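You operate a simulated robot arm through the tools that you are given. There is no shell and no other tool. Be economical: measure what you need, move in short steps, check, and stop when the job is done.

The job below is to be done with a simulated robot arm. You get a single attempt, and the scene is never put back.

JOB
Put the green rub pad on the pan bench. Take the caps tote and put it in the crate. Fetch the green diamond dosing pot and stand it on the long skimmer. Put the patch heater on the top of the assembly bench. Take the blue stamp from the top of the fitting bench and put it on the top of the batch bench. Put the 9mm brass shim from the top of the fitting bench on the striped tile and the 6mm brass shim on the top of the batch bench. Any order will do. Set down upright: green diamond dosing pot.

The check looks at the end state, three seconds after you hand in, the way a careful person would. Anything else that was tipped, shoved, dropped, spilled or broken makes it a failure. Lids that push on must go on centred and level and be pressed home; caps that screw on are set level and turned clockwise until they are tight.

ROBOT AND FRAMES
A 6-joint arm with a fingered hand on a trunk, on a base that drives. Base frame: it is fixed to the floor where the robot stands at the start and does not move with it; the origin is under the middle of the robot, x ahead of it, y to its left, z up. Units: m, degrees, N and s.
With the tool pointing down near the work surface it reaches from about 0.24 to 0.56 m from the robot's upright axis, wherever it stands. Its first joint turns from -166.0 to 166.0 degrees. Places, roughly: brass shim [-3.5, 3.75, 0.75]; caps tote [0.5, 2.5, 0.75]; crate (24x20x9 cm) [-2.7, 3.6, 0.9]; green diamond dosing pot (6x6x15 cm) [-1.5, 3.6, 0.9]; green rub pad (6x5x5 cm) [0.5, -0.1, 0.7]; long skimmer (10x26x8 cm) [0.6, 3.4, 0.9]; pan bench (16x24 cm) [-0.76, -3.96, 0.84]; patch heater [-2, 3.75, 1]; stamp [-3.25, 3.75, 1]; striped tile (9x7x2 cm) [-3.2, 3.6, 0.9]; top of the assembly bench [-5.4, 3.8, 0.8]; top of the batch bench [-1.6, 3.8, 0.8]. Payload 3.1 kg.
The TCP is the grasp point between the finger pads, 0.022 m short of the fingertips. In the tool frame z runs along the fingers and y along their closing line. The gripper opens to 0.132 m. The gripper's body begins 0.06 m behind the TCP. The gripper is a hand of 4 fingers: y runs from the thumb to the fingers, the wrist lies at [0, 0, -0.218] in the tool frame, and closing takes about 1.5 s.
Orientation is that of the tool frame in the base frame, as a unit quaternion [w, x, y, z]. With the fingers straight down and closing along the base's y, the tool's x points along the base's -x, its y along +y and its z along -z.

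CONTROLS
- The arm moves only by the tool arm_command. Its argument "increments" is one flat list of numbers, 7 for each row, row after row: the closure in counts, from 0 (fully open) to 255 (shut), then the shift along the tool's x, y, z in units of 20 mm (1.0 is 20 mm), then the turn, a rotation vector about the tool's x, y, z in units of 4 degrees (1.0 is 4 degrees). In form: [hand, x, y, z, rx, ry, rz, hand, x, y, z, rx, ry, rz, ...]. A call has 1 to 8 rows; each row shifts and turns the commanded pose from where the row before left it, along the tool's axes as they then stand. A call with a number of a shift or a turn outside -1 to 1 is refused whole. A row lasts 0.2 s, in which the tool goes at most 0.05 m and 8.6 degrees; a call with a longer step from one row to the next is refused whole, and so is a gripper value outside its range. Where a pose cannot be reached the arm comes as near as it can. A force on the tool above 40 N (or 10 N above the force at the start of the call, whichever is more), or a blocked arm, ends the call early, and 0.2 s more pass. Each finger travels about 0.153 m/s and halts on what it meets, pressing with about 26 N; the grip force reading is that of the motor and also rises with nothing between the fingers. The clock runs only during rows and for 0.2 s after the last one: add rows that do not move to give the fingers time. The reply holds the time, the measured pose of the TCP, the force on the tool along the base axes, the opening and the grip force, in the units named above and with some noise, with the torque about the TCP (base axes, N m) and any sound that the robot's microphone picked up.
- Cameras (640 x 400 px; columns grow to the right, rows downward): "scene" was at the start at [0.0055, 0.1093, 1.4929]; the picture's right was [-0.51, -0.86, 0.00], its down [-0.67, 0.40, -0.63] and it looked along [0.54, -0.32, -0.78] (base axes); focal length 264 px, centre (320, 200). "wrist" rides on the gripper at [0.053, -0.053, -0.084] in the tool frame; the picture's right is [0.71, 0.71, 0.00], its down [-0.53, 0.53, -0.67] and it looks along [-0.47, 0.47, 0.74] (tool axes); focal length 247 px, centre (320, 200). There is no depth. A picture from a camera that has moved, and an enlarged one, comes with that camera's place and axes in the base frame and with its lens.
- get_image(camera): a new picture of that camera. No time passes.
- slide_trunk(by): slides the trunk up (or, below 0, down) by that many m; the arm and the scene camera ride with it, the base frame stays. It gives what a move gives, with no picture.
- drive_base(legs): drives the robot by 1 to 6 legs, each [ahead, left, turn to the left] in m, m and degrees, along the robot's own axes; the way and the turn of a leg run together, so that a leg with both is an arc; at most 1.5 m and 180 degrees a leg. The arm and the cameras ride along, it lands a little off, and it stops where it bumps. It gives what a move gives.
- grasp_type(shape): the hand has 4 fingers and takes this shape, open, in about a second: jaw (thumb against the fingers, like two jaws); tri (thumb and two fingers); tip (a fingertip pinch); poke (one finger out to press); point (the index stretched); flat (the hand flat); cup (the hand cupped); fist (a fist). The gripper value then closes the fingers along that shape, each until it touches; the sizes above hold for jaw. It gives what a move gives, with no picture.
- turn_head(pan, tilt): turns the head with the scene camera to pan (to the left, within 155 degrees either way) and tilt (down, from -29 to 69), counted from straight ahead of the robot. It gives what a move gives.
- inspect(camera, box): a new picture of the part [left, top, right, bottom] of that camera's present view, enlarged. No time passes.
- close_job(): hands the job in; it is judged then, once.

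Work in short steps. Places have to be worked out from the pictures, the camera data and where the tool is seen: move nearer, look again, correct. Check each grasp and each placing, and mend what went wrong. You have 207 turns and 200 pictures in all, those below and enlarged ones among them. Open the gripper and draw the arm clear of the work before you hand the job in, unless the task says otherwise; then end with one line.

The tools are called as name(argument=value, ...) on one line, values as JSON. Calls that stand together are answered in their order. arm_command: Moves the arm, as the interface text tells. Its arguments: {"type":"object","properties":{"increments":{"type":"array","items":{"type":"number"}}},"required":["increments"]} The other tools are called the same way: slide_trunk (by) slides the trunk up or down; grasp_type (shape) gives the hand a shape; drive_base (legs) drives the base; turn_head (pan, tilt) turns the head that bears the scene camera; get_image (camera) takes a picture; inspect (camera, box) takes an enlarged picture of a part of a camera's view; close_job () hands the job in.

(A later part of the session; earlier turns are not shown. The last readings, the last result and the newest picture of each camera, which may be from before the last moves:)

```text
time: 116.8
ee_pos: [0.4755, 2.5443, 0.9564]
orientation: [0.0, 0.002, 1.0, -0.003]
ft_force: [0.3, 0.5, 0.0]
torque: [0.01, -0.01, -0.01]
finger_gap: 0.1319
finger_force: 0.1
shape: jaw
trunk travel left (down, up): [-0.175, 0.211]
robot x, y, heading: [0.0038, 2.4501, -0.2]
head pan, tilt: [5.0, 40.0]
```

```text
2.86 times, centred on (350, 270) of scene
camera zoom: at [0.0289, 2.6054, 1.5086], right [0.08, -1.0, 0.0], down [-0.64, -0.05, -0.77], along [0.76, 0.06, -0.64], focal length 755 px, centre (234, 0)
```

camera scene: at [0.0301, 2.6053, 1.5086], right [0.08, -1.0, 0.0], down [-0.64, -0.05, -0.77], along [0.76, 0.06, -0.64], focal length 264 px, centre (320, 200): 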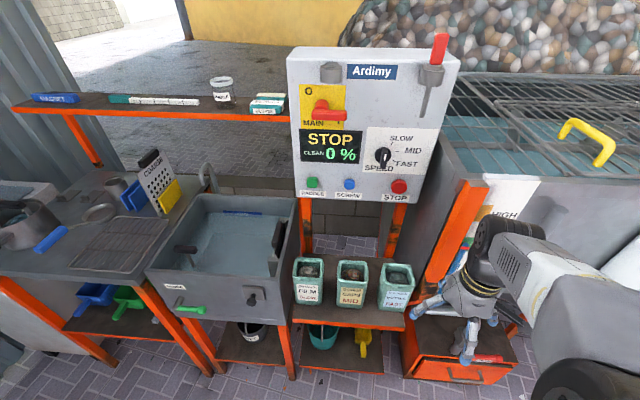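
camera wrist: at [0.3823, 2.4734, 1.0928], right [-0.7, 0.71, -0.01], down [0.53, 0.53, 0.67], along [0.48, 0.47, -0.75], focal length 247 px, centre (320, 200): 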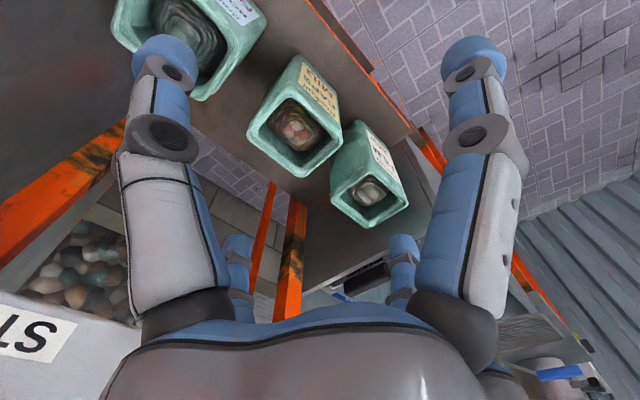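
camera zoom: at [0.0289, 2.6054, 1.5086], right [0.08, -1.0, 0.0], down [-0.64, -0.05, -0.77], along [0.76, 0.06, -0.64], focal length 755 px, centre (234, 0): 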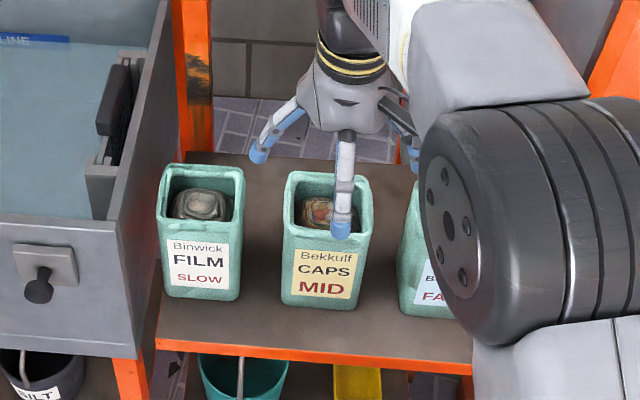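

Combining the rays, the rim is nearer z≈0.83 with centre about [0.50, 2.547]. I'll shift 2 cm, narrow the fingers a bit and lower to z≈0.88 for another look.

arm_command(increments=[20, -1, 0.15, 0, 0, 0, 0, 20, -0.1, 0, 1, 0, 0, 0, 20, 0, 0, 1, 0, 0, 0, 20, 0, 0, 1, 0, 0, 0, 20, 0, 0, 0.7, 0, 0, 0])

inspect(camera="wrist", box=[120, 20, 520, 280])

inspect(camera="scene", box=[270, 200, 430, 340])

```text
time: 118.0
ee_pos: [0.498, 2.5471, 0.8826]
orientation: [0.001, 0.002, 1.0, -0.003]
ft_force: [0.1, -0.2, -0.1]
torque: [-0.01, 0.04, 0.02]
finger_gap: 0.1217
finger_force: 0.0
shape: jaw
trunk travel left (down, up): [-0.175, 0.211]
robot x, y, heading: [0.0061, 2.4454, -0.5]
head pan, tilt: [5.0, 40.0]
```

```text
1.54 times, centred on (320, 150) of wrist
camera zoom: at [0.4444, 2.4934, 0.9662], right [-0.7, 0.71, -0.01], down [0.53, 0.53, 0.67], along [0.48, 0.47, -0.75], focal length 380 px, centre (320, 277)
```

zoom: 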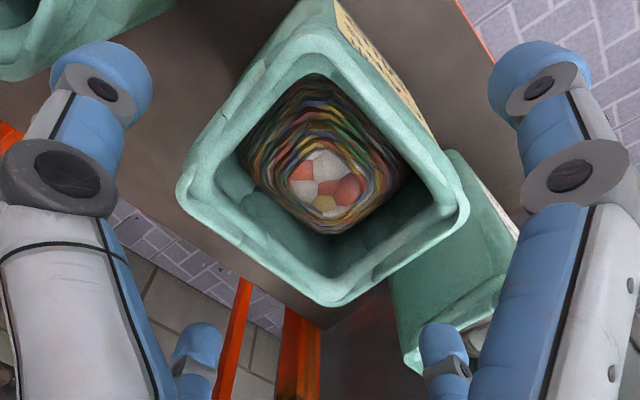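

```text
2.86 times, centred on (350, 270) of scene
camera zoom: at [0.029, 2.6054, 1.5086], right [0.08, -1.0, 0.0], down [-0.64, -0.05, -0.77], along [0.76, 0.06, -0.64], focal length 755 px, centre (234, 0)
```

zoom: 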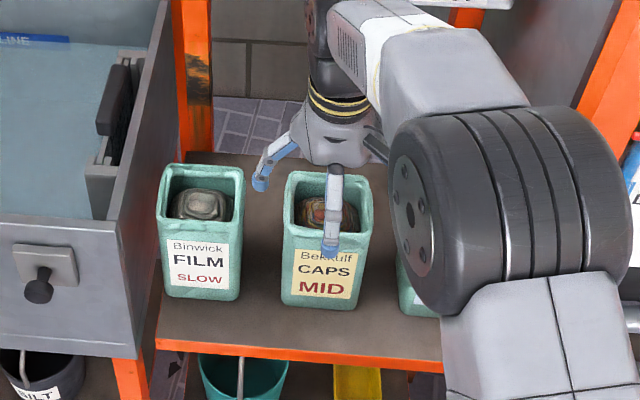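

Now the rim measures x 0.464–0.540, y 2.508–2.595, and the TCP is centred within 4 mm. I'll narrow the fingers more and lower in small steps.

arm_command(increments=[40, -0.2, 0.2, 0, 0, 0, 0, 40, 0, 0, 1, 0, 0, 0, 40, 0, 0, 1, 0, 0, 0])

get_image(camera="wrist")

inspect(camera="scene", box=[270, 200, 430, 340])

```text
time: 118.8
ee_pos: [0.5029, 2.5519, 0.843]
orientation: [0.001, 0.002, 1.0, -0.002]
ft_force: [-0.5, 0.5, -0.8]
torque: [-0.01, 0.01, 0.0]
finger_gap: 0.1115
finger_force: 0.1
shape: jaw
trunk travel left (down, up): [-0.175, 0.211]
robot x, y, heading: [0.0088, 2.4502, -0.0]
head pan, tilt: [5.0, 40.0]
```

```text
160 pictures are left
camera wrist: at [0.4487, 2.4972, 0.9249], right [-0.7, 0.71, -0.01], down [0.53, 0.53, 0.67], along [0.48, 0.47, -0.75], focal length 247 px, centre (320, 200)
```

wrist: 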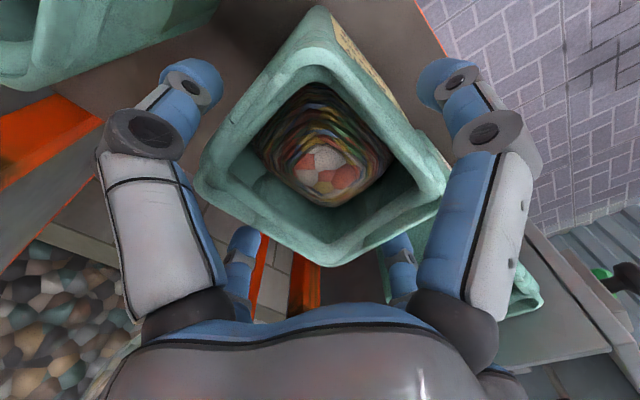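

```text
2.86 times, centred on (350, 270) of scene
camera zoom: at [0.029, 2.6055, 1.5086], right [0.08, -1.0, 0.0], down [-0.64, -0.05, -0.77], along [0.76, 0.06, -0.64], focal length 755 px, centre (234, 0)
```

zoom: 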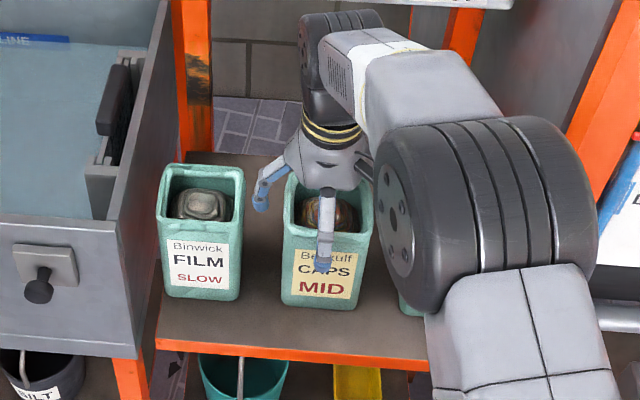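

Well centred, and the fingers straddle the tote. Two more steps down to z≈0.803, then close.

arm_command(increments=[40, 0, 0, 1, 0, 0, 0, 40, 0, 0, 1, 0, 0, 0, 90, 0, 0, 0, 0, 0, 0, 150, 0, 0, 0, 0, 0, 0, 180, 0, 0, 0, 0, 0, 0, 180, 0, 0, 0, 0, 0, 0, 180, 0, 0, 0, 0, 0, 0])

get_image(camera="wrist")

get_image(camera="scene")

```text
time: 120.2
ee_pos: [0.5041, 2.5485, 0.8077]
orientation: [0.007, 0.002, 1.0, -0.001]
ft_force: [-8.0, -2.7, 20.8]
torque: [-0.07, 0.1, 0.03]
finger_gap: 0.0815
finger_force: 26.0
shape: jaw
trunk travel left (down, up): [-0.175, 0.211]
robot x, y, heading: [0.0051, 2.452, -0.4]
head pan, tilt: [5.0, 40.0]
stopped in row 6: the force on the tool passed its limit at 40 N (the readings are from after the stop); the commanded pose is now the measured one
```

```text
158 pictures are left
camera wrist: at [0.4488, 2.4953, 0.8895], right [-0.7, 0.71, -0.01], down [0.52, 0.53, 0.67], along [0.48, 0.47, -0.74], focal length 247 px, centre (320, 200)
```

wrist: 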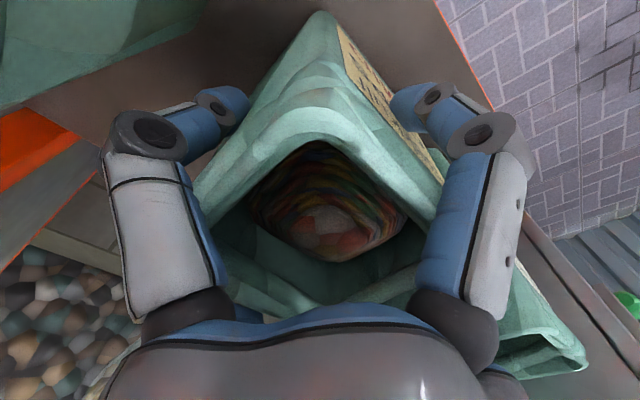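

```text
157 pictures are left
camera scene: at [0.0252, 2.6045, 1.5086], right [0.08, -1.0, 0.0], down [-0.64, -0.05, -0.77], along [0.77, 0.06, -0.64], focal length 264 px, centre (320, 200)
```

scene: 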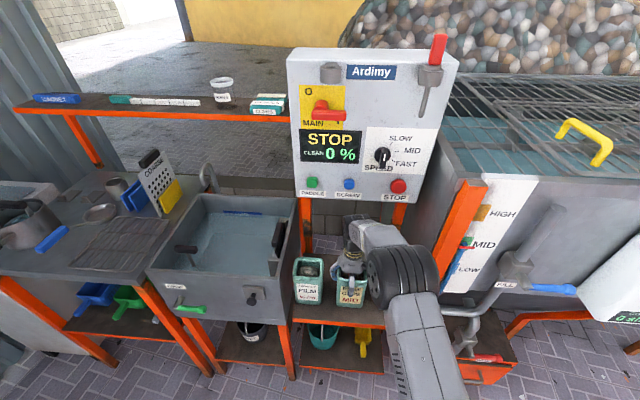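

The tote is gripped (81 mm opening, 26 N). I'll lift gently and check.

arm_command(increments=[190, 0, 0, -0.3, 0, 0, 0, 190, 0, 0, -0.5, 0, 0, 0, 190, 0, 0, -0.7, 0, 0, 0, 190, 0, 0, -1, 0, 0, 0, 190, 0, 0, -1, 0, 0, 0, 190, 0, 0, -1, 0, 0, 0])

inspect(camera="scene", box=[270, 200, 430, 340])

```text
time: 121.6
ee_pos: [0.5048, 2.5525, 0.894]
orientation: [0.003, 0.001, 1.0, -0.003]
ft_force: [0.9, -0.2, -3.7]
torque: [0.04, -0.03, 0.0]
finger_gap: 0.0811
finger_force: 26.1
shape: jaw
trunk travel left (down, up): [-0.175, 0.211]
robot x, y, heading: [0.0031, 2.4503, -0.5]
head pan, tilt: [5.0, 40.0]
```

```text
2.86 times, centred on (350, 270) of scene
camera zoom: at [0.0289, 2.6053, 1.5086], right [0.08, -1.0, 0.0], down [-0.64, -0.05, -0.77], along [0.76, 0.06, -0.64], focal length 755 px, centre (234, 0)
```

zoom: 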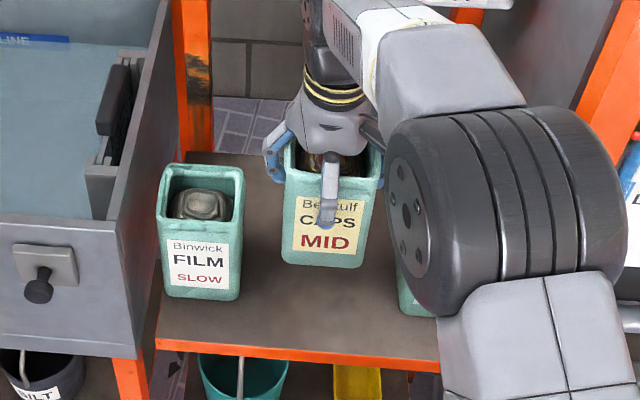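

The tote hangs level. Retracting it toward the robot and raising.

arm_command(increments=[190, 0.5, 0, -1, 0, 0, 0, 190, 1, 0, -1, 0, 0, 0, 190, 1, 0, -1, 0, 0, 0, 190, 1, 0, -1, 0, 0, 0, 190, 1, 0, -1, 0, 0, 0, 190, 1, 0, -1, 0, 0, 0, 190, 1, 0, 0, 0, 0, 0, 190, 1, 0, 0, 0, 0, 0])

get_image(camera="scene")

```text
time: 123.4
ee_pos: [0.3526, 2.5506, 1.012]
orientation: [0.004, 0.001, 1.0, -0.002]
ft_force: [1.0, -0.2, -4.0]
torque: [0.01, -0.03, -0.01]
finger_gap: 0.0811
finger_force: 25.9
shape: jaw
trunk travel left (down, up): [-0.175, 0.211]
robot x, y, heading: [0.0037, 2.4466, -0.3]
head pan, tilt: [5.0, 40.0]
```

```text
155 pictures are left
camera scene: at [0.0282, 2.6053, 1.5086], right [0.08, -1.0, 0.0], down [-0.64, -0.05, -0.77], along [0.76, 0.06, -0.64], focal length 264 px, centre (320, 200)
```

scene: 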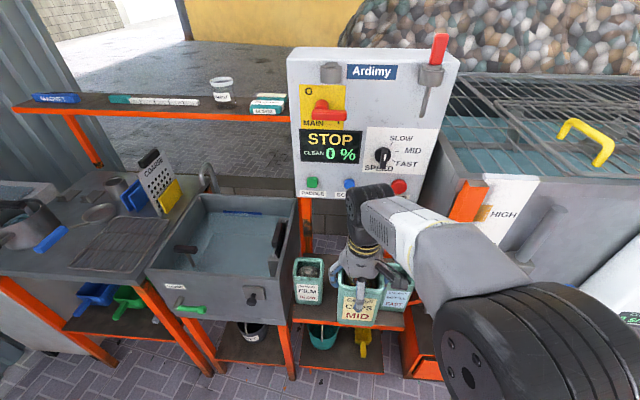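

Tote secure. The crate is at about [-2.7, 3.6]: I'll back out, face north and strafe west along the benches.

drive_base(legs=[[-0.5, 0, 0], [0, 0, 90], [0, 1.2, 0], [0, 0.95, 0]])

turn_head(pan=0, tilt=30)

get_image(camera="scene")

```text
time: 140.4
ee_pos: [-2.755, 2.8224, 1.0118]
orientation: [0.005, -0.705, 0.709, 0.001]
ft_force: [0.7, 0.4, -4.1]
torque: [0.02, 0.02, 0.01]
finger_gap: 0.0812
finger_force: 26.2
shape: jaw
trunk travel left (down, up): [-0.175, 0.211]
robot x, y, heading: [-2.6508, 2.468, 89.8]
head pan, tilt: [5.0, 40.0]
```

```text
time: 141.1
ee_pos: [-2.7556, 2.8239, 1.0109]
orientation: [0.004, -0.705, 0.709, 0.0]
ft_force: [0.1, 0.4, -3.6]
torque: [0.08, 0.05, -0.02]
finger_gap: 0.0813
finger_force: 25.9
shape: jaw
trunk travel left (down, up): [-0.175, 0.211]
robot x, y, heading: [-2.6597, 2.4706, 89.7]
head pan, tilt: [0.0, 30.0]
```

```text
154 pictures are left
camera scene: at [-2.8025, 2.5042, 1.5239], right [1.0, -0.01, 0.0], down [0.0, -0.5, -0.87], along [0.01, 0.87, -0.5], focal length 264 px, centre (320, 200)
```

scene: 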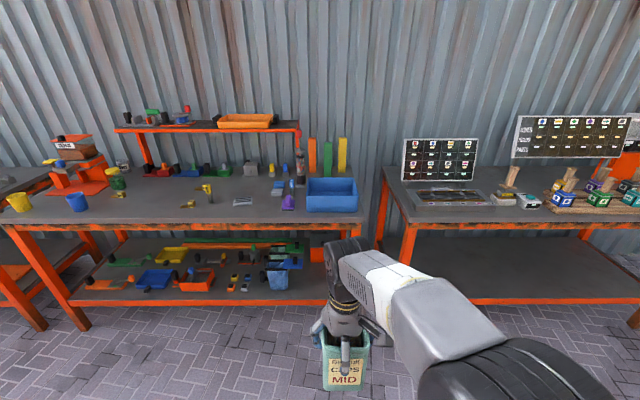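

The blue crate is at (332,193), on the right end of the fitting bench. I'll enlarge both benches.

inspect(camera="scene", box=[0, 80, 380, 310])

inspect(camera="scene", box=[380, 80, 640, 240])

inspect(camera="scene", box=[170, 120, 370, 240])

```text
1.68 times, centred on (190, 195) of scene
camera zoom: at [-2.8025, 2.5042, 1.5239], right [1.0, -0.01, 0.0], down [0.0, -0.5, -0.87], along [0.01, 0.87, -0.5], focal length 445 px, centre (539, 208)
```

zoom: 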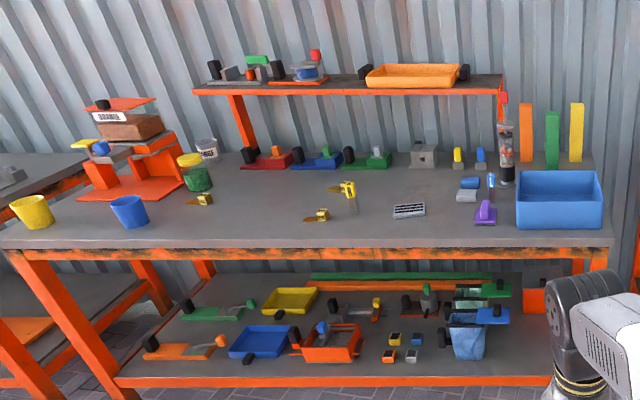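

```text
2.46 times, centred on (510, 160) of scene
camera zoom: at [-2.8025, 2.5042, 1.5239], right [1.0, -0.01, 0.0], down [0.0, -0.5, -0.87], along [0.01, 0.87, -0.5], focal length 650 px, centre (-148, 298)
```

zoom: 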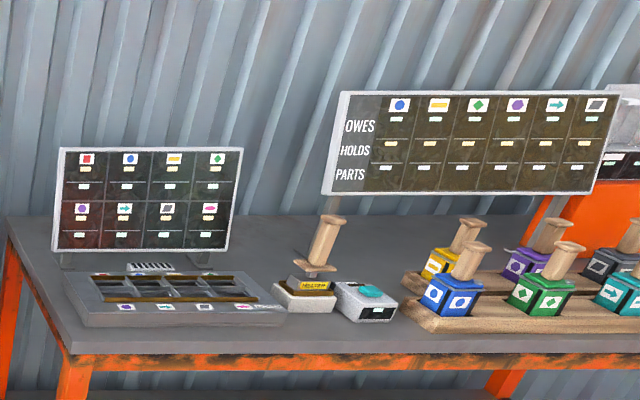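

```text
3.20 times, centred on (270, 180) of scene
camera zoom: at [-2.8025, 2.5042, 1.5239], right [1.0, -0.01, 0.0], down [0.0, -0.5, -0.87], along [0.01, 0.87, -0.5], focal length 845 px, centre (480, 264)
```

zoom: 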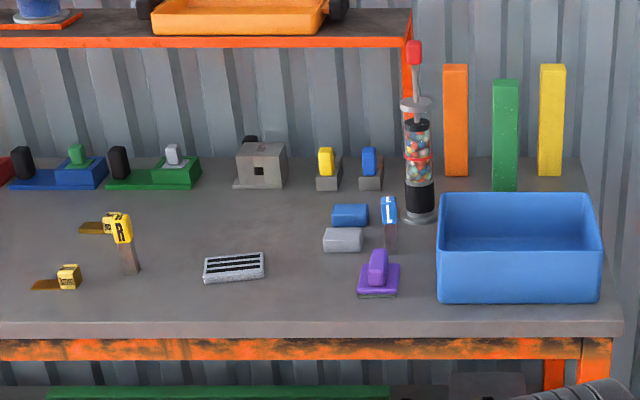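

Crate rim measures x≈-2.85..-2.61, y≈3.59..3.80, z≈0.916; the bench edge is at y≈3.54. I'll raise the trunk 0.1 m for clearance and drive forward 0.66 m.

slide_trunk(by=0.1)

drive_base(legs=[[0.66, 0, 0]])

turn_head(pan=5, tilt=45)

get_image(camera="scene")

get_image(camera="wrist")

```text
time: 142.4
ee_pos: [-2.7557, 2.8237, 1.1111]
orientation: [0.005, -0.705, 0.709, 0.001]
ft_force: [-0.3, 0.5, -4.1]
torque: [0.03, -0.01, 0.01]
finger_gap: 0.0811
finger_force: 26.1
shape: jaw
trunk travel left (down, up): [-0.275, 0.111]
robot x, y, heading: [-2.6521, 2.4692, 89.3]
head pan, tilt: [0.0, 30.0]
```

```text
time: 146.1
ee_pos: [-2.7448, 3.4778, 1.111]
orientation: [0.004, -0.702, 0.712, 0.0]
ft_force: [0.4, 0.0, -3.1]
torque: [0.06, 0.04, 0.02]
finger_gap: 0.081
finger_force: 25.7
shape: jaw
trunk travel left (down, up): [-0.275, 0.111]
robot x, y, heading: [-2.648, 3.1271, 89.3]
head pan, tilt: [0.0, 30.0]
```

```text
time: 146.8
ee_pos: [-2.7449, 3.4774, 1.111]
orientation: [0.005, -0.702, 0.712, 0.0]
ft_force: [-0.3, -1.0, -3.3]
torque: [0.04, 0.01, -0.03]
finger_gap: 0.0807
finger_force: 25.3
shape: jaw
trunk travel left (down, up): [-0.275, 0.111]
robot x, y, heading: [-2.6498, 3.1251, 89.4]
head pan, tilt: [5.0, 45.0]
```

```text
150 pictures are left
camera scene: at [-2.8026, 3.149, 1.6005], right [1.0, 0.07, 0.0], down [0.05, -0.7, -0.71], along [-0.05, 0.71, -0.71], focal length 264 px, centre (320, 200)
```

scene: 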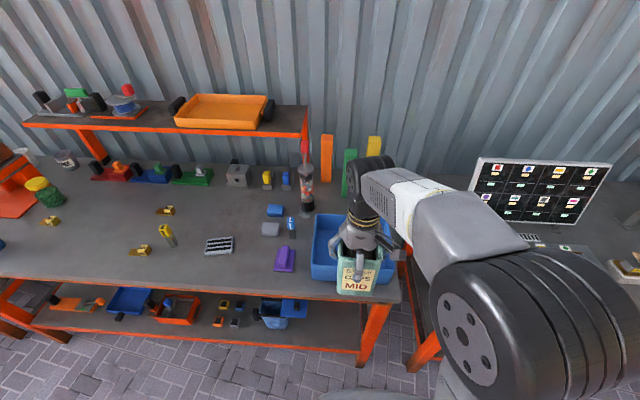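

```text
149 pictures are left
camera wrist: at [-2.6945, 3.4208, 1.194], right [-0.72, -0.7, -0.01], down [-0.52, 0.53, 0.67], along [-0.46, 0.48, -0.74], focal length 247 px, centre (320, 200)
```

wrist: 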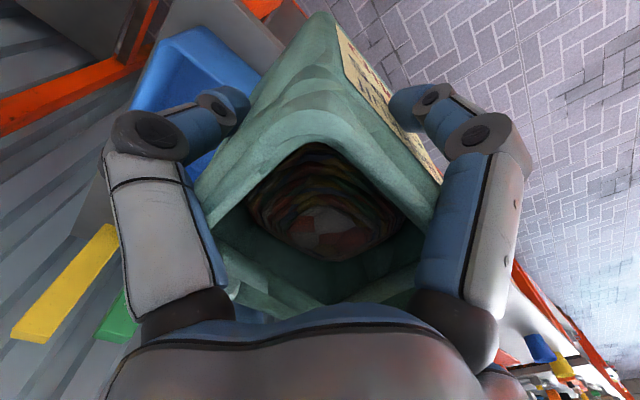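

The crate centre is [-2.73, 3.69]. Moving the tote over it at height.

arm_command(increments=[190, -1, -0.1, 0, 0, 0, 0, 190, -1, -0.1, 0, 0, 0, 0, 190, -1, -0.1, 0, 0, 0, 0, 190, -1, -0.1, 0, 0, 0, 0, 190, -1, -0.1, 0, 0, 0, 0, 190, -1, -0.1, 0, 0, 0, 0, 190, -1, 0, 0, 0, 0, 0, 190, -1, 0, 0, 0, 0, 0])

arm_command(increments=[190, -1, 0, 0, 0, 0, 0, 190, -1, 0, 0, 0, 0, 0, 190, -0.6, 0, 0.5, 0, 0, 0, 190, 0, 0, 1, 0, 0, 0, 190, 0, 0, 1, 0, 0, 0])

get_image(camera="scene")

get_image(camera="wrist")

```text
time: 148.6
ee_pos: [-2.7314, 3.6373, 1.1136]
orientation: [0.004, -0.702, 0.712, 0.001]
ft_force: [0.2, 0.6, -3.5]
torque: [0.0, -0.02, -0.01]
finger_gap: 0.081
finger_force: 26.3
shape: jaw
trunk travel left (down, up): [-0.275, 0.111]
robot x, y, heading: [-2.6515, 3.124, 89.4]
head pan, tilt: [5.0, 45.0]
```

```text
time: 149.8
ee_pos: [-2.7275, 3.6649, 1.0541]
orientation: [0.005, -0.702, 0.712, 0.001]
ft_force: [-0.3, 0.2, -4.0]
torque: [0.04, 0.02, -0.04]
finger_gap: 0.081
finger_force: 25.9
shape: jaw
out of reach, approached as far as the arm can: row 2, 3
trunk travel left (down, up): [-0.275, 0.111]
robot x, y, heading: [-2.6498, 3.1252, 89.4]
head pan, tilt: [5.0, 45.0]
```

```text
148 pictures are left
camera scene: at [-2.8027, 3.1498, 1.6004], right [1.0, 0.07, 0.0], down [0.05, -0.71, -0.71], along [-0.05, 0.7, -0.71], focal length 264 px, centre (320, 200)
```

scene: 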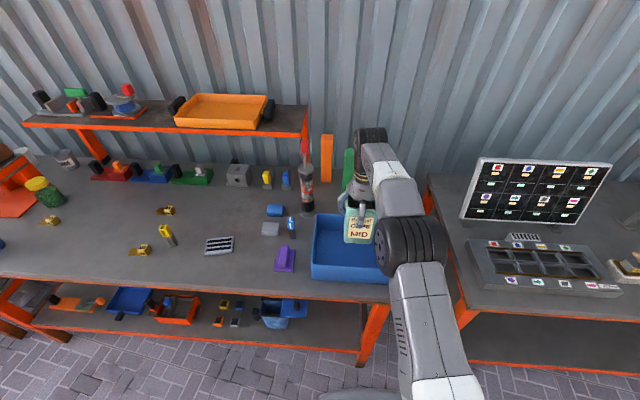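

```text
147 pictures are left
camera wrist: at [-2.6761, 3.6094, 1.1374], right [-0.72, -0.7, -0.01], down [-0.52, 0.53, 0.67], along [-0.46, 0.48, -0.74], focal length 247 px, centre (320, 200)
```

wrist: 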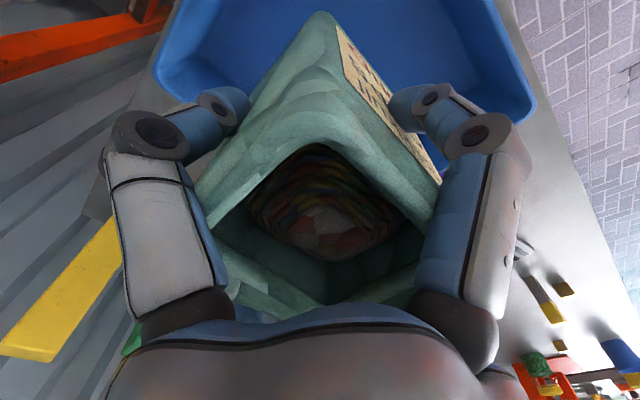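

The tote is over the crate, at the reach limit and 2 cm short of centre. I'll nudge the base ahead 25 mm.

drive_base(legs=[[0.028, 0, 0]])

arm_command(increments=[190, 0, 0, 1, 0, 0, 0, 190, 0, 0, 1, 0, 0, 0, 190, 0, 0, 1, 0, 0, 0, 190, 0, 0, 0.7, 0, 0, 0])

get_image(camera="scene")

```text
time: 150.7
ee_pos: [-2.7258, 3.6939, 1.0546]
orientation: [0.005, -0.702, 0.712, 0.0]
ft_force: [-0.1, -0.6, -3.2]
torque: [0.03, 0.01, 0.01]
finger_gap: 0.081
finger_force: 26.1
shape: jaw
trunk travel left (down, up): [-0.275, 0.111]
robot x, y, heading: [-2.6455, 3.1511, 89.2]
head pan, tilt: [5.0, 45.0]
```

```text
time: 151.7
ee_pos: [-2.7271, 3.6938, 0.981]
orientation: [0.004, -0.702, 0.712, 0.0]
ft_force: [0.5, 0.0, -3.9]
torque: [0.02, 0.05, -0.04]
finger_gap: 0.0812
finger_force: 25.7
shape: jaw
trunk travel left (down, up): [-0.275, 0.111]
robot x, y, heading: [-2.6486, 3.1544, 89.2]
head pan, tilt: [5.0, 45.0]
```

```text
146 pictures are left
camera scene: at [-2.8022, 3.1773, 1.6004], right [1.0, 0.07, 0.0], down [0.05, -0.71, -0.71], along [-0.05, 0.7, -0.71], focal length 264 px, centre (320, 200)
```

scene: 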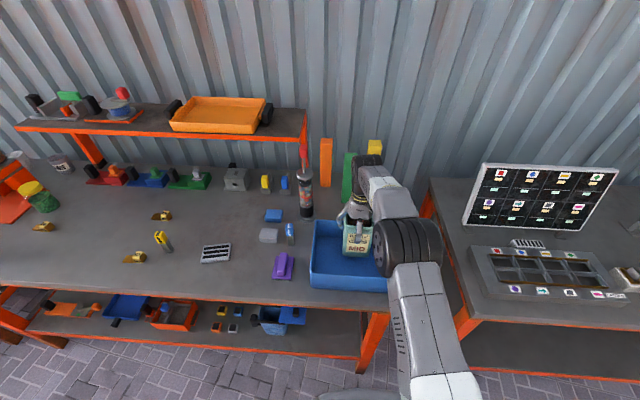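

Lowering gently until the tote touches the crate floor.

arm_command(increments=[190, 0, 0, 0.6, 0, 0, 0, 190, 0, 0, 0.4, 0, 0, 0, 190, 0, 0, 0.25, 0, 0, 0, 190, 0, 0, 0.25, 0, 0, 0, 190, 0, 0, 0.25, 0, 0, 0, 190, 0, 0, 0.25, 0, 0, 0, 190, 0, 0, 0.25, 0, 0, 0])

```text
time: 152.7
ee_pos: [-2.725, 3.6932, 0.9612]
orientation: [0.009, -0.702, 0.712, 0.008]
ft_force: [2.3, -11.1, 22.6]
torque: [-0.39, 0.1, 0.12]
finger_gap: 0.0809
finger_force: 26.2
shape: jaw
trunk travel left (down, up): [-0.275, 0.111]
robot x, y, heading: [-2.645, 3.1551, 88.8]
head pan, tilt: [5.0, 45.0]
stopped in row 5: the force on the tool passed its limit at 46 N (the readings are from after the stop); the commanded pose is now the measured one
```

Contact at z≈0.961. I'll look to confirm it is the floor rather than the rim.

inspect(camera="scene", box=[270, 140, 430, 310])

get_image(camera="wrist")

```text
2.35 times, centred on (350, 225) of scene
camera zoom: at [-2.8011, 3.1717, 1.6007], right [1.0, 0.07, 0.0], down [0.05, -0.7, -0.71], along [-0.05, 0.71, -0.7], focal length 622 px, centre (249, 141)
```

zoom: 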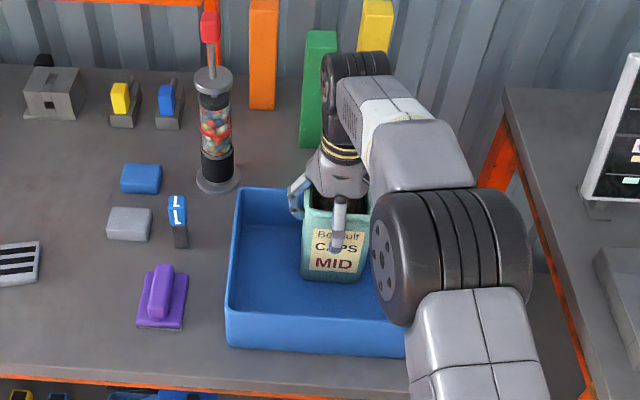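

```text
144 pictures are left
camera wrist: at [-2.6746, 3.6359, 1.0438], right [-0.72, -0.7, -0.02], down [-0.52, 0.52, 0.68], along [-0.46, 0.5, -0.73], focal length 247 px, centre (320, 200)
```

wrist: 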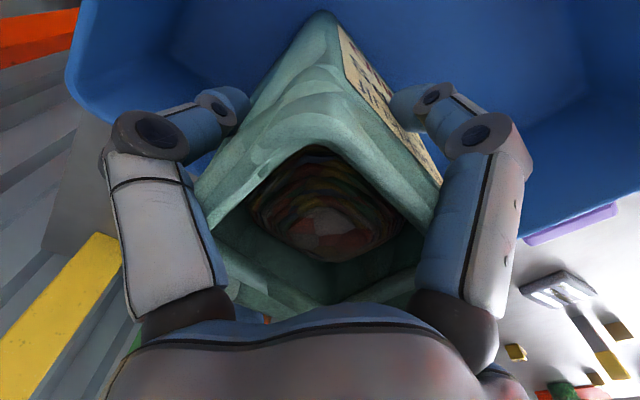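

The contact seems to be on the crate's back wall slope: from this view the crate spans y≈3.56–3.76. I'll lift 2 cm, shift 3.3 cm toward me and lower again.

arm_command(increments=[190, 0, 0, -1, 0, 0, 0, 190, 0.8, 0, 0, 0, 0, 0, 190, 0.85, 0, 0, 0, 0, 0, 190, 0, 0, 0.5, 0, 0, 0, 190, 0, 0, 0.5, 0, 0, 0, 190, 0, 0, 0.25, 0, 0, 0, 190, 0, 0, 0.25, 0, 0, 0, 190, 0, 0, 0.25, 0, 0, 0])

inspect(camera="scene", box=[270, 140, 430, 310])

```text
time: 154.1
ee_pos: [-2.7279, 3.6626, 0.9613]
orientation: [0.012, -0.702, 0.712, 0.012]
ft_force: [1.2, -9.6, 21.2]
torque: [-0.4, 0.02, 0.07]
finger_gap: 0.0811
finger_force: 25.9
shape: jaw
trunk travel left (down, up): [-0.275, 0.111]
robot x, y, heading: [-2.6471, 3.1587, 89.0]
head pan, tilt: [5.0, 45.0]
stopped in row 6: the force on the tool passed its limit at 47 N (the readings are from after the stop); the commanded pose is now the measured one
```

```text
2.35 times, centred on (350, 225) of scene
camera zoom: at [-2.8013, 3.1715, 1.6007], right [1.0, 0.07, 0.0], down [0.05, -0.7, -0.71], along [-0.05, 0.71, -0.7], focal length 622 px, centre (249, 141)
```

zoom: 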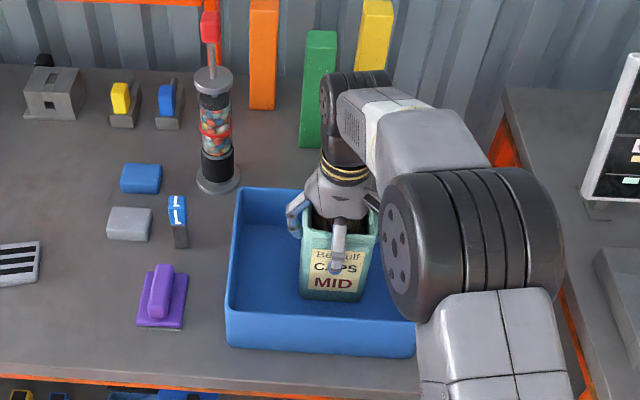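

Same contact height, so that is the crate floor. I'll ease up slightly and open.

arm_command(increments=[190, 0, 0, -0.05, 0, 0, 0, 140, 0, 0, 0, 0, 0, 0, 90, 0, 0, 0, 0, 0, 0, 50, 0, 0, 0, 0, 0, 0, 20, 0, 0, 0, 0, 0, 0, 0, 0, 0, 0, 0, 0, 0])

get_image(camera="wrist")

```text
time: 155.5
ee_pos: [-2.7264, 3.6635, 0.9626]
orientation: [0.012, -0.702, 0.712, 0.012]
ft_force: [4.4, -6.3, 21.3]
torque: [-0.17, -0.31, -0.12]
finger_gap: 0.1317
finger_force: 0.0
shape: jaw
trunk travel left (down, up): [-0.275, 0.111]
robot x, y, heading: [-2.6459, 3.1524, 88.7]
head pan, tilt: [5.0, 45.0]
```

```text
142 pictures are left
camera wrist: at [-2.6752, 3.6049, 1.0424], right [-0.72, -0.7, -0.02], down [-0.52, 0.51, 0.69], along [-0.47, 0.5, -0.73], focal length 247 px, centre (320, 200)
```

wrist: 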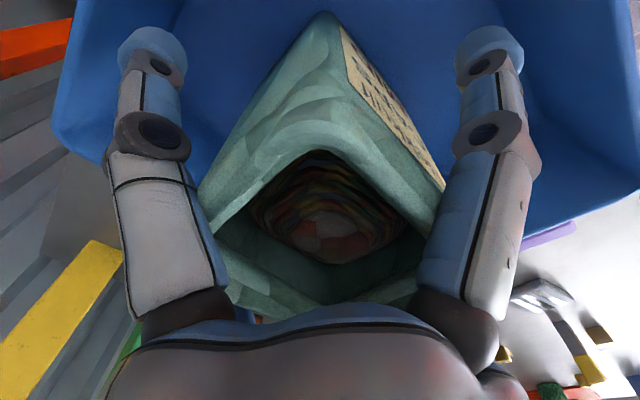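

Released; the palm rests on the rim. I'll rise straight up slowly.

arm_command(increments=[0, 0, 0, -0.3, 0, 0, 0, 0, 0, 0, -0.5, 0, 0, 0, 0, 0, 0, -1, 0, 0, 0, 0, 0, 0, -1, 0, 0, 0, 0, 0, 0, -1, 0, 0, 0, 0, 0, 0, -1, 0, 0, 0, 0, 0, 0, -1, 0, 0, 0])

inspect(camera="scene", box=[270, 140, 430, 310])

get_image(camera="wrist")

```text
time: 157.1
ee_pos: [-2.7285, 3.6622, 1.0762]
orientation: [0.012, -0.702, 0.712, 0.011]
ft_force: [-0.4, -0.6, -0.5]
torque: [0.0, 0.03, 0.01]
finger_gap: 0.1319
finger_force: 0.1
shape: jaw
trunk travel left (down, up): [-0.275, 0.111]
robot x, y, heading: [-2.6471, 3.1489, 89.2]
head pan, tilt: [5.0, 45.0]
```

```text
2.35 times, centred on (350, 225) of scene
camera zoom: at [-2.802, 3.1759, 1.6004], right [1.0, 0.07, 0.0], down [0.05, -0.71, -0.71], along [-0.05, 0.71, -0.71], focal length 622 px, centre (249, 141)
```

zoom: 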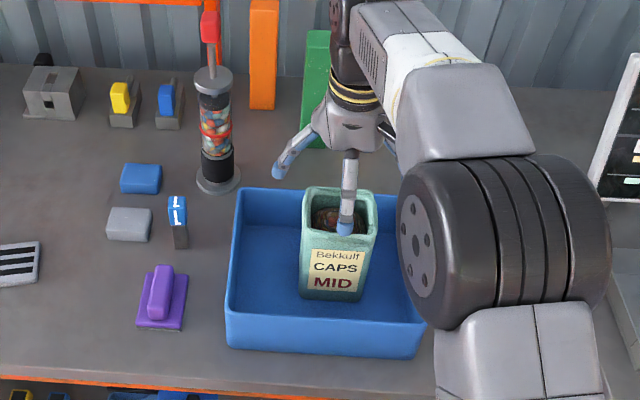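

```text
140 pictures are left
camera wrist: at [-2.677, 3.6036, 1.1572], right [-0.72, -0.7, -0.02], down [-0.52, 0.51, 0.68], along [-0.47, 0.5, -0.73], focal length 247 px, centre (320, 200)
```

wrist: 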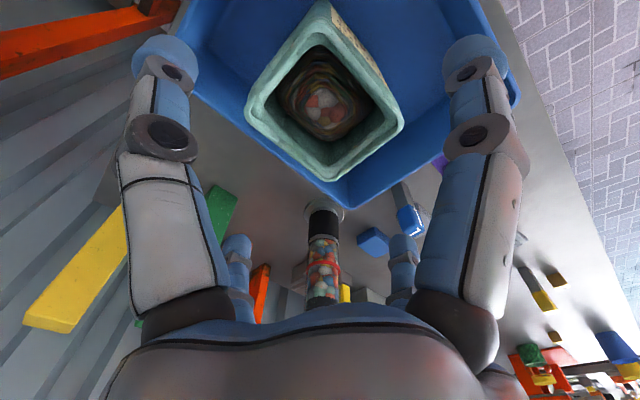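

The tote stands upright in the crate. I'll retract, back up a bit and study the fitting bench's small items.

arm_command(increments=[0, 0.5, 0, -1, 0, 0, 0, 0, 1, 0, -0.5, 0, 0, 0, 0, 1, 0, 0, 0, 0, 0, 0, 1, 0, 0, 0, 0, 0, 0, 1, 0, 0, 0, 0, 0, 0, 1, 0, 0, 0, 0, 0, 0, 1, 0, 0, 0, 0, 0, 0, 1, 0, 0, 0, 0, 0])

arm_command(increments=[0, 1, 0, 0, 0, 0, 0, 0, 1, 0, 0, 0, 0, 0, 0, 1, 0, 0, 0, 0, 0])

drive_base(legs=[[-0.2, 0, 0], [0, 0.6, 0]])

turn_head(pan=0, tilt=40)

inspect(camera="scene", box=[60, 130, 320, 290])

inspect(camera="scene", box=[320, 110, 580, 270])

get_image(camera="scene")

```text
time: 158.9
ee_pos: [-2.7307, 3.5098, 1.1008]
orientation: [0.012, -0.702, 0.712, 0.011]
ft_force: [-1.1, 0.1, -0.3]
torque: [0.03, 0.03, 0.01]
finger_gap: 0.132
finger_force: 0.1
shape: jaw
trunk travel left (down, up): [-0.275, 0.111]
robot x, y, heading: [-2.6509, 3.1498, 89.1]
head pan, tilt: [5.0, 45.0]
```

```text
time: 159.7
ee_pos: [-2.7307, 3.4491, 1.0985]
orientation: [0.012, -0.702, 0.712, 0.012]
ft_force: [-1.1, -0.3, -1.2]
torque: [-0.01, 0.03, 0.0]
finger_gap: 0.1319
finger_force: 0.1
shape: jaw
trunk travel left (down, up): [-0.275, 0.111]
robot x, y, heading: [-2.6483, 3.1546, 89.3]
head pan, tilt: [5.0, 45.0]
```

```text
time: 164.3
ee_pos: [-3.3481, 3.2599, 1.0982]
orientation: [0.012, -0.703, 0.711, 0.011]
ft_force: [-0.1, 0.6, -0.2]
torque: [-0.02, 0.02, 0.01]
finger_gap: 0.1318
finger_force: 0.0
shape: jaw
trunk travel left (down, up): [-0.275, 0.111]
robot x, y, heading: [-3.2639, 2.9647, 89.1]
head pan, tilt: [5.0, 45.0]
```

```text
time: 165.0
ee_pos: [-3.3473, 3.2598, 1.0989]
orientation: [0.012, -0.703, 0.711, 0.01]
ft_force: [0.6, -0.6, 0.0]
torque: [-0.02, 0.01, 0.0]
finger_gap: 0.1319
finger_force: 0.2
shape: jaw
trunk travel left (down, up): [-0.275, 0.111]
robot x, y, heading: [-3.2635, 2.9628, 89.2]
head pan, tilt: [0.0, 40.0]
```

```text
2.46 times, centred on (190, 210) of scene
camera zoom: at [-3.41, 2.9912, 1.6077], right [1.0, -0.01, 0.0], down [-0.01, -0.64, -0.77], along [0.01, 0.77, -0.64], focal length 650 px, centre (640, 175)
```

zoom: 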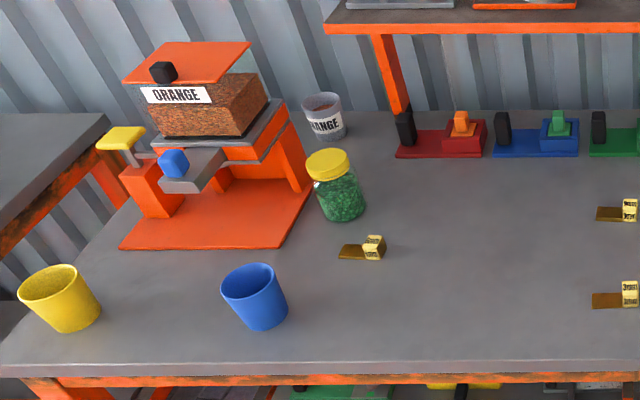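

```text
2.46 times, centred on (450, 190) of scene
camera zoom: at [-3.41, 2.9912, 1.6077], right [1.0, -0.01, 0.0], down [-0.01, -0.64, -0.77], along [0.01, 0.77, -0.64], focal length 650 px, centre (0, 225)
```

zoom: 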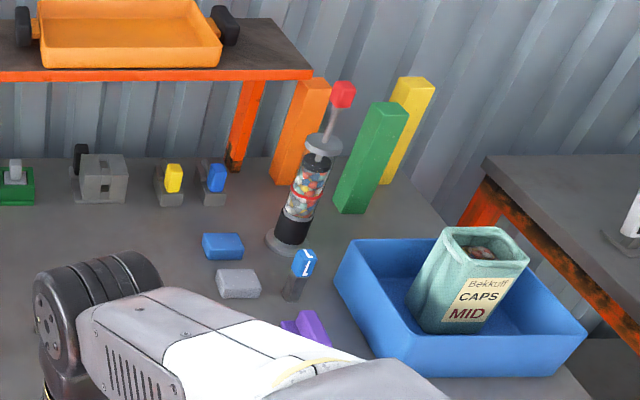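

```text
137 pictures are left
camera scene: at [-3.41, 2.9912, 1.6077], right [1.0, -0.01, 0.0], down [-0.01, -0.64, -0.77], along [0.01, 0.77, -0.64], focal length 264 px, centre (320, 200)
```

scene: 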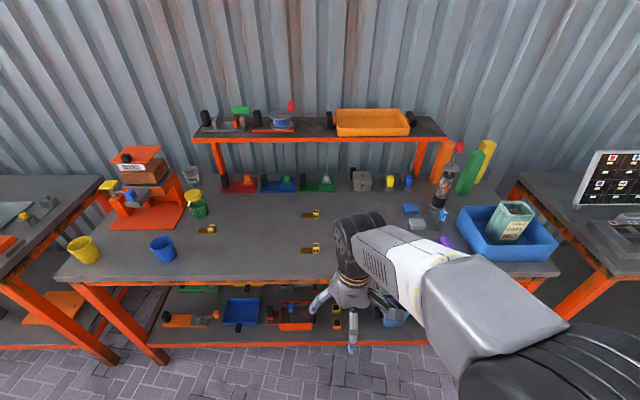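

I see three brass shims, but the stamp's identity is unclear. I'll shift right 0.4 m so the arm doesn't hide x≈-3.2, and enlarge.

drive_base(legs=[[0, -0.42, 0]])

get_image(camera="scene")

inspect(camera="scene", box=[130, 150, 290, 250])

inspect(camera="scene", box=[250, 150, 410, 250])

inspect(camera="scene", box=[20, 70, 220, 200])

```text
time: 167.6
ee_pos: [-2.9213, 3.255, 1.0988]
orientation: [0.011, -0.703, 0.711, 0.011]
ft_force: [-0.2, -0.3, -0.3]
torque: [0.0, 0.04, -0.03]
finger_gap: 0.1319
finger_force: 0.0
shape: jaw
trunk travel left (down, up): [-0.275, 0.111]
robot x, y, heading: [-2.8362, 2.9583, 89.5]
head pan, tilt: [0.0, 40.0]
```

```text
136 pictures are left
camera scene: at [-2.9831, 2.9859, 1.6078], right [1.0, -0.01, 0.0], down [-0.01, -0.64, -0.77], along [0.01, 0.77, -0.64], focal length 264 px, centre (320, 200)
```

scene: 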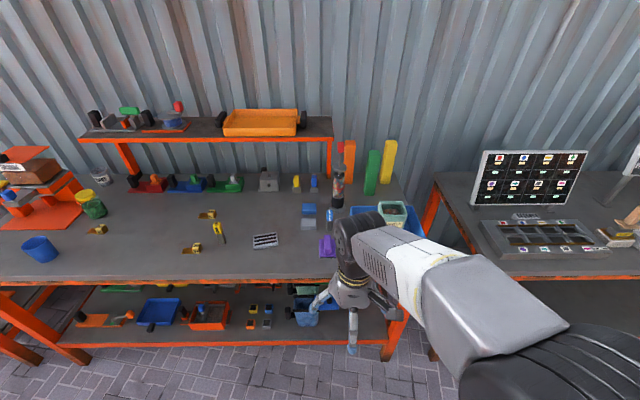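

```text
4.00 times, centred on (210, 200) of scene
camera zoom: at [-2.9831, 2.9859, 1.6078], right [1.0, -0.01, 0.0], down [-0.01, -0.64, -0.77], along [0.01, 0.77, -0.64], focal length 1057 px, centre (760, 200)
```

zoom: 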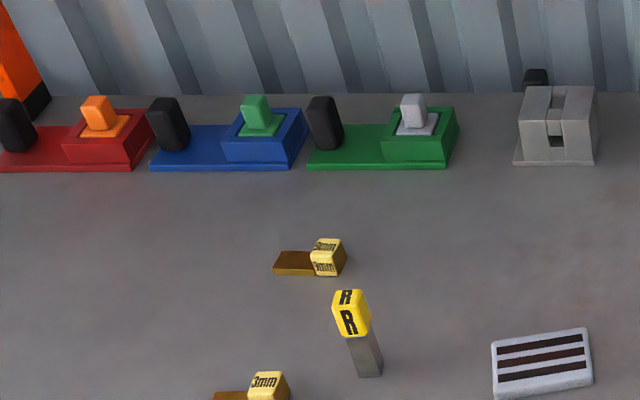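

```text
4.00 times, centred on (330, 200) of scene
camera zoom: at [-2.9831, 2.9859, 1.6078], right [1.0, -0.01, 0.0], down [-0.01, -0.64, -0.77], along [0.01, 0.77, -0.64], focal length 1057 px, centre (280, 200)
```

zoom: 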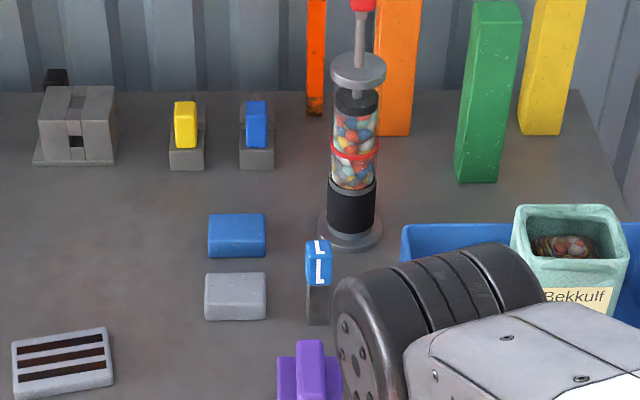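

```text
3.08 times, centred on (120, 135) of scene
camera zoom: at [-2.9831, 2.9859, 1.6078], right [1.0, -0.01, 0.0], down [-0.01, -0.64, -0.77], along [0.01, 0.77, -0.64], focal length 813 px, centre (935, 400)
```

zoom: 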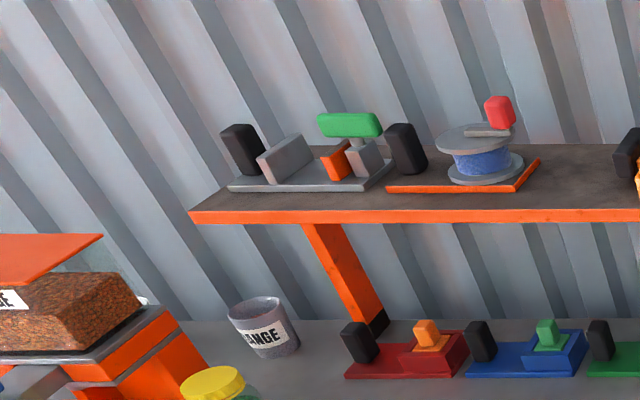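

The yellow "R" and the blue-capped upright punches are the stamps (blue one near [-2.94, 3.8]). Now I'll read the shim labels close up.

inspect(camera="scene", box=[190, 205, 230, 230])

inspect(camera="scene", box=[175, 235, 215, 260])

inspect(camera="scene", box=[80, 217, 120, 242])

inspect(camera="scene", box=[310, 195, 350, 240])

inspect(camera="scene", box=[450, 130, 640, 260])

```text
16.00 times, centred on (210, 218) of scene
camera zoom: at [-2.9831, 2.9859, 1.6078], right [1.0, -0.01, 0.0], down [-0.01, -0.64, -0.77], along [0.01, 0.77, -0.64], focal length 4227 px, centre (2080, -80)
```

zoom: 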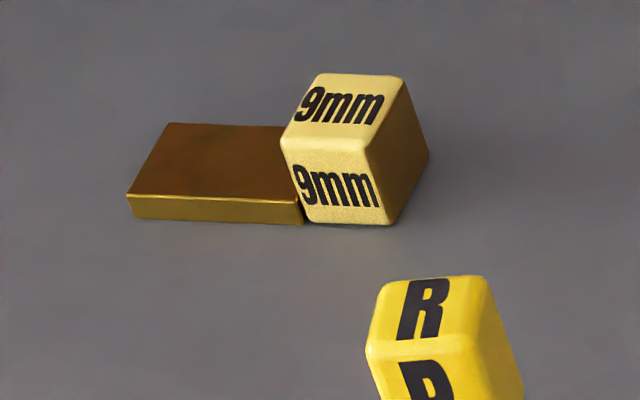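

```text
16.00 times, centred on (195, 248) of scene
camera zoom: at [-2.9831, 2.9859, 1.6078], right [1.0, -0.01, 0.0], down [-0.01, -0.64, -0.77], along [0.01, 0.77, -0.64], focal length 4227 px, centre (2320, -560)
```

zoom: 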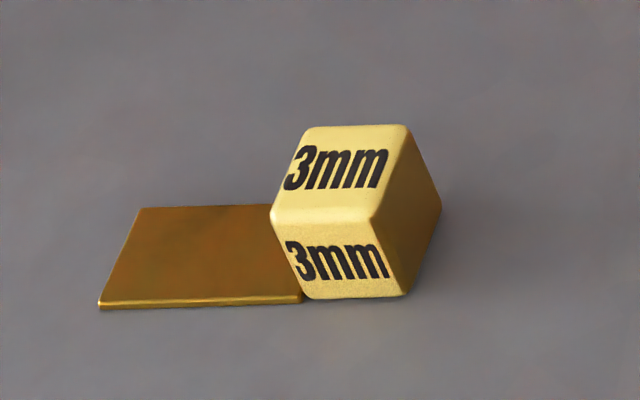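

```text
16.00 times, centred on (100, 230) of scene
camera zoom: at [-2.9831, 2.9859, 1.6078], right [1.0, -0.01, 0.0], down [-0.01, -0.64, -0.77], along [0.01, 0.77, -0.64], focal length 4227 px, centre (3840, -272)
```

zoom: 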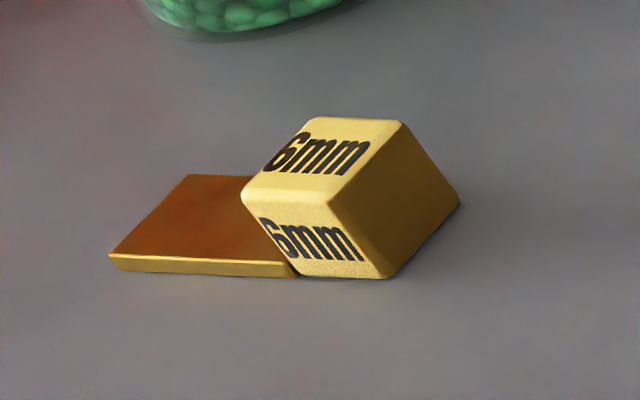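

```text
8.89 times, centred on (330, 218) of scene
camera zoom: at [-2.9831, 2.9859, 1.6078], right [1.0, -0.01, 0.0], down [-0.01, -0.64, -0.77], along [0.01, 0.77, -0.64], focal length 2348 px, centre (231, 44)
```

zoom: 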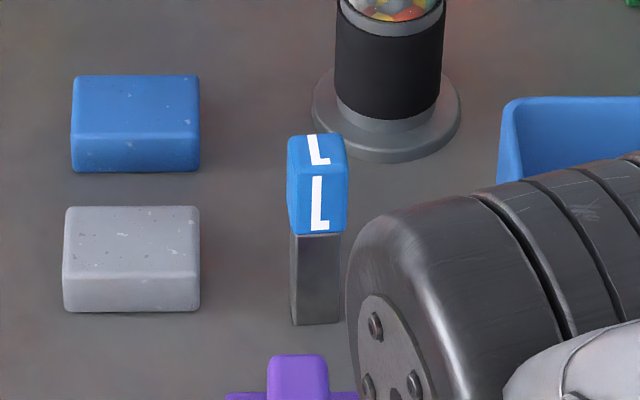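

```text
3.08 times, centred on (545, 195) of scene
camera zoom: at [-2.9831, 2.9859, 1.6078], right [1.0, -0.01, 0.0], down [-0.01, -0.64, -0.77], along [0.01, 0.77, -0.64], focal length 813 px, centre (-372, 215)
```

zoom: 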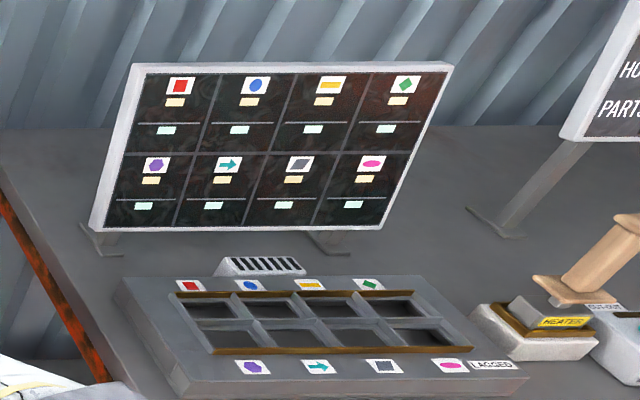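

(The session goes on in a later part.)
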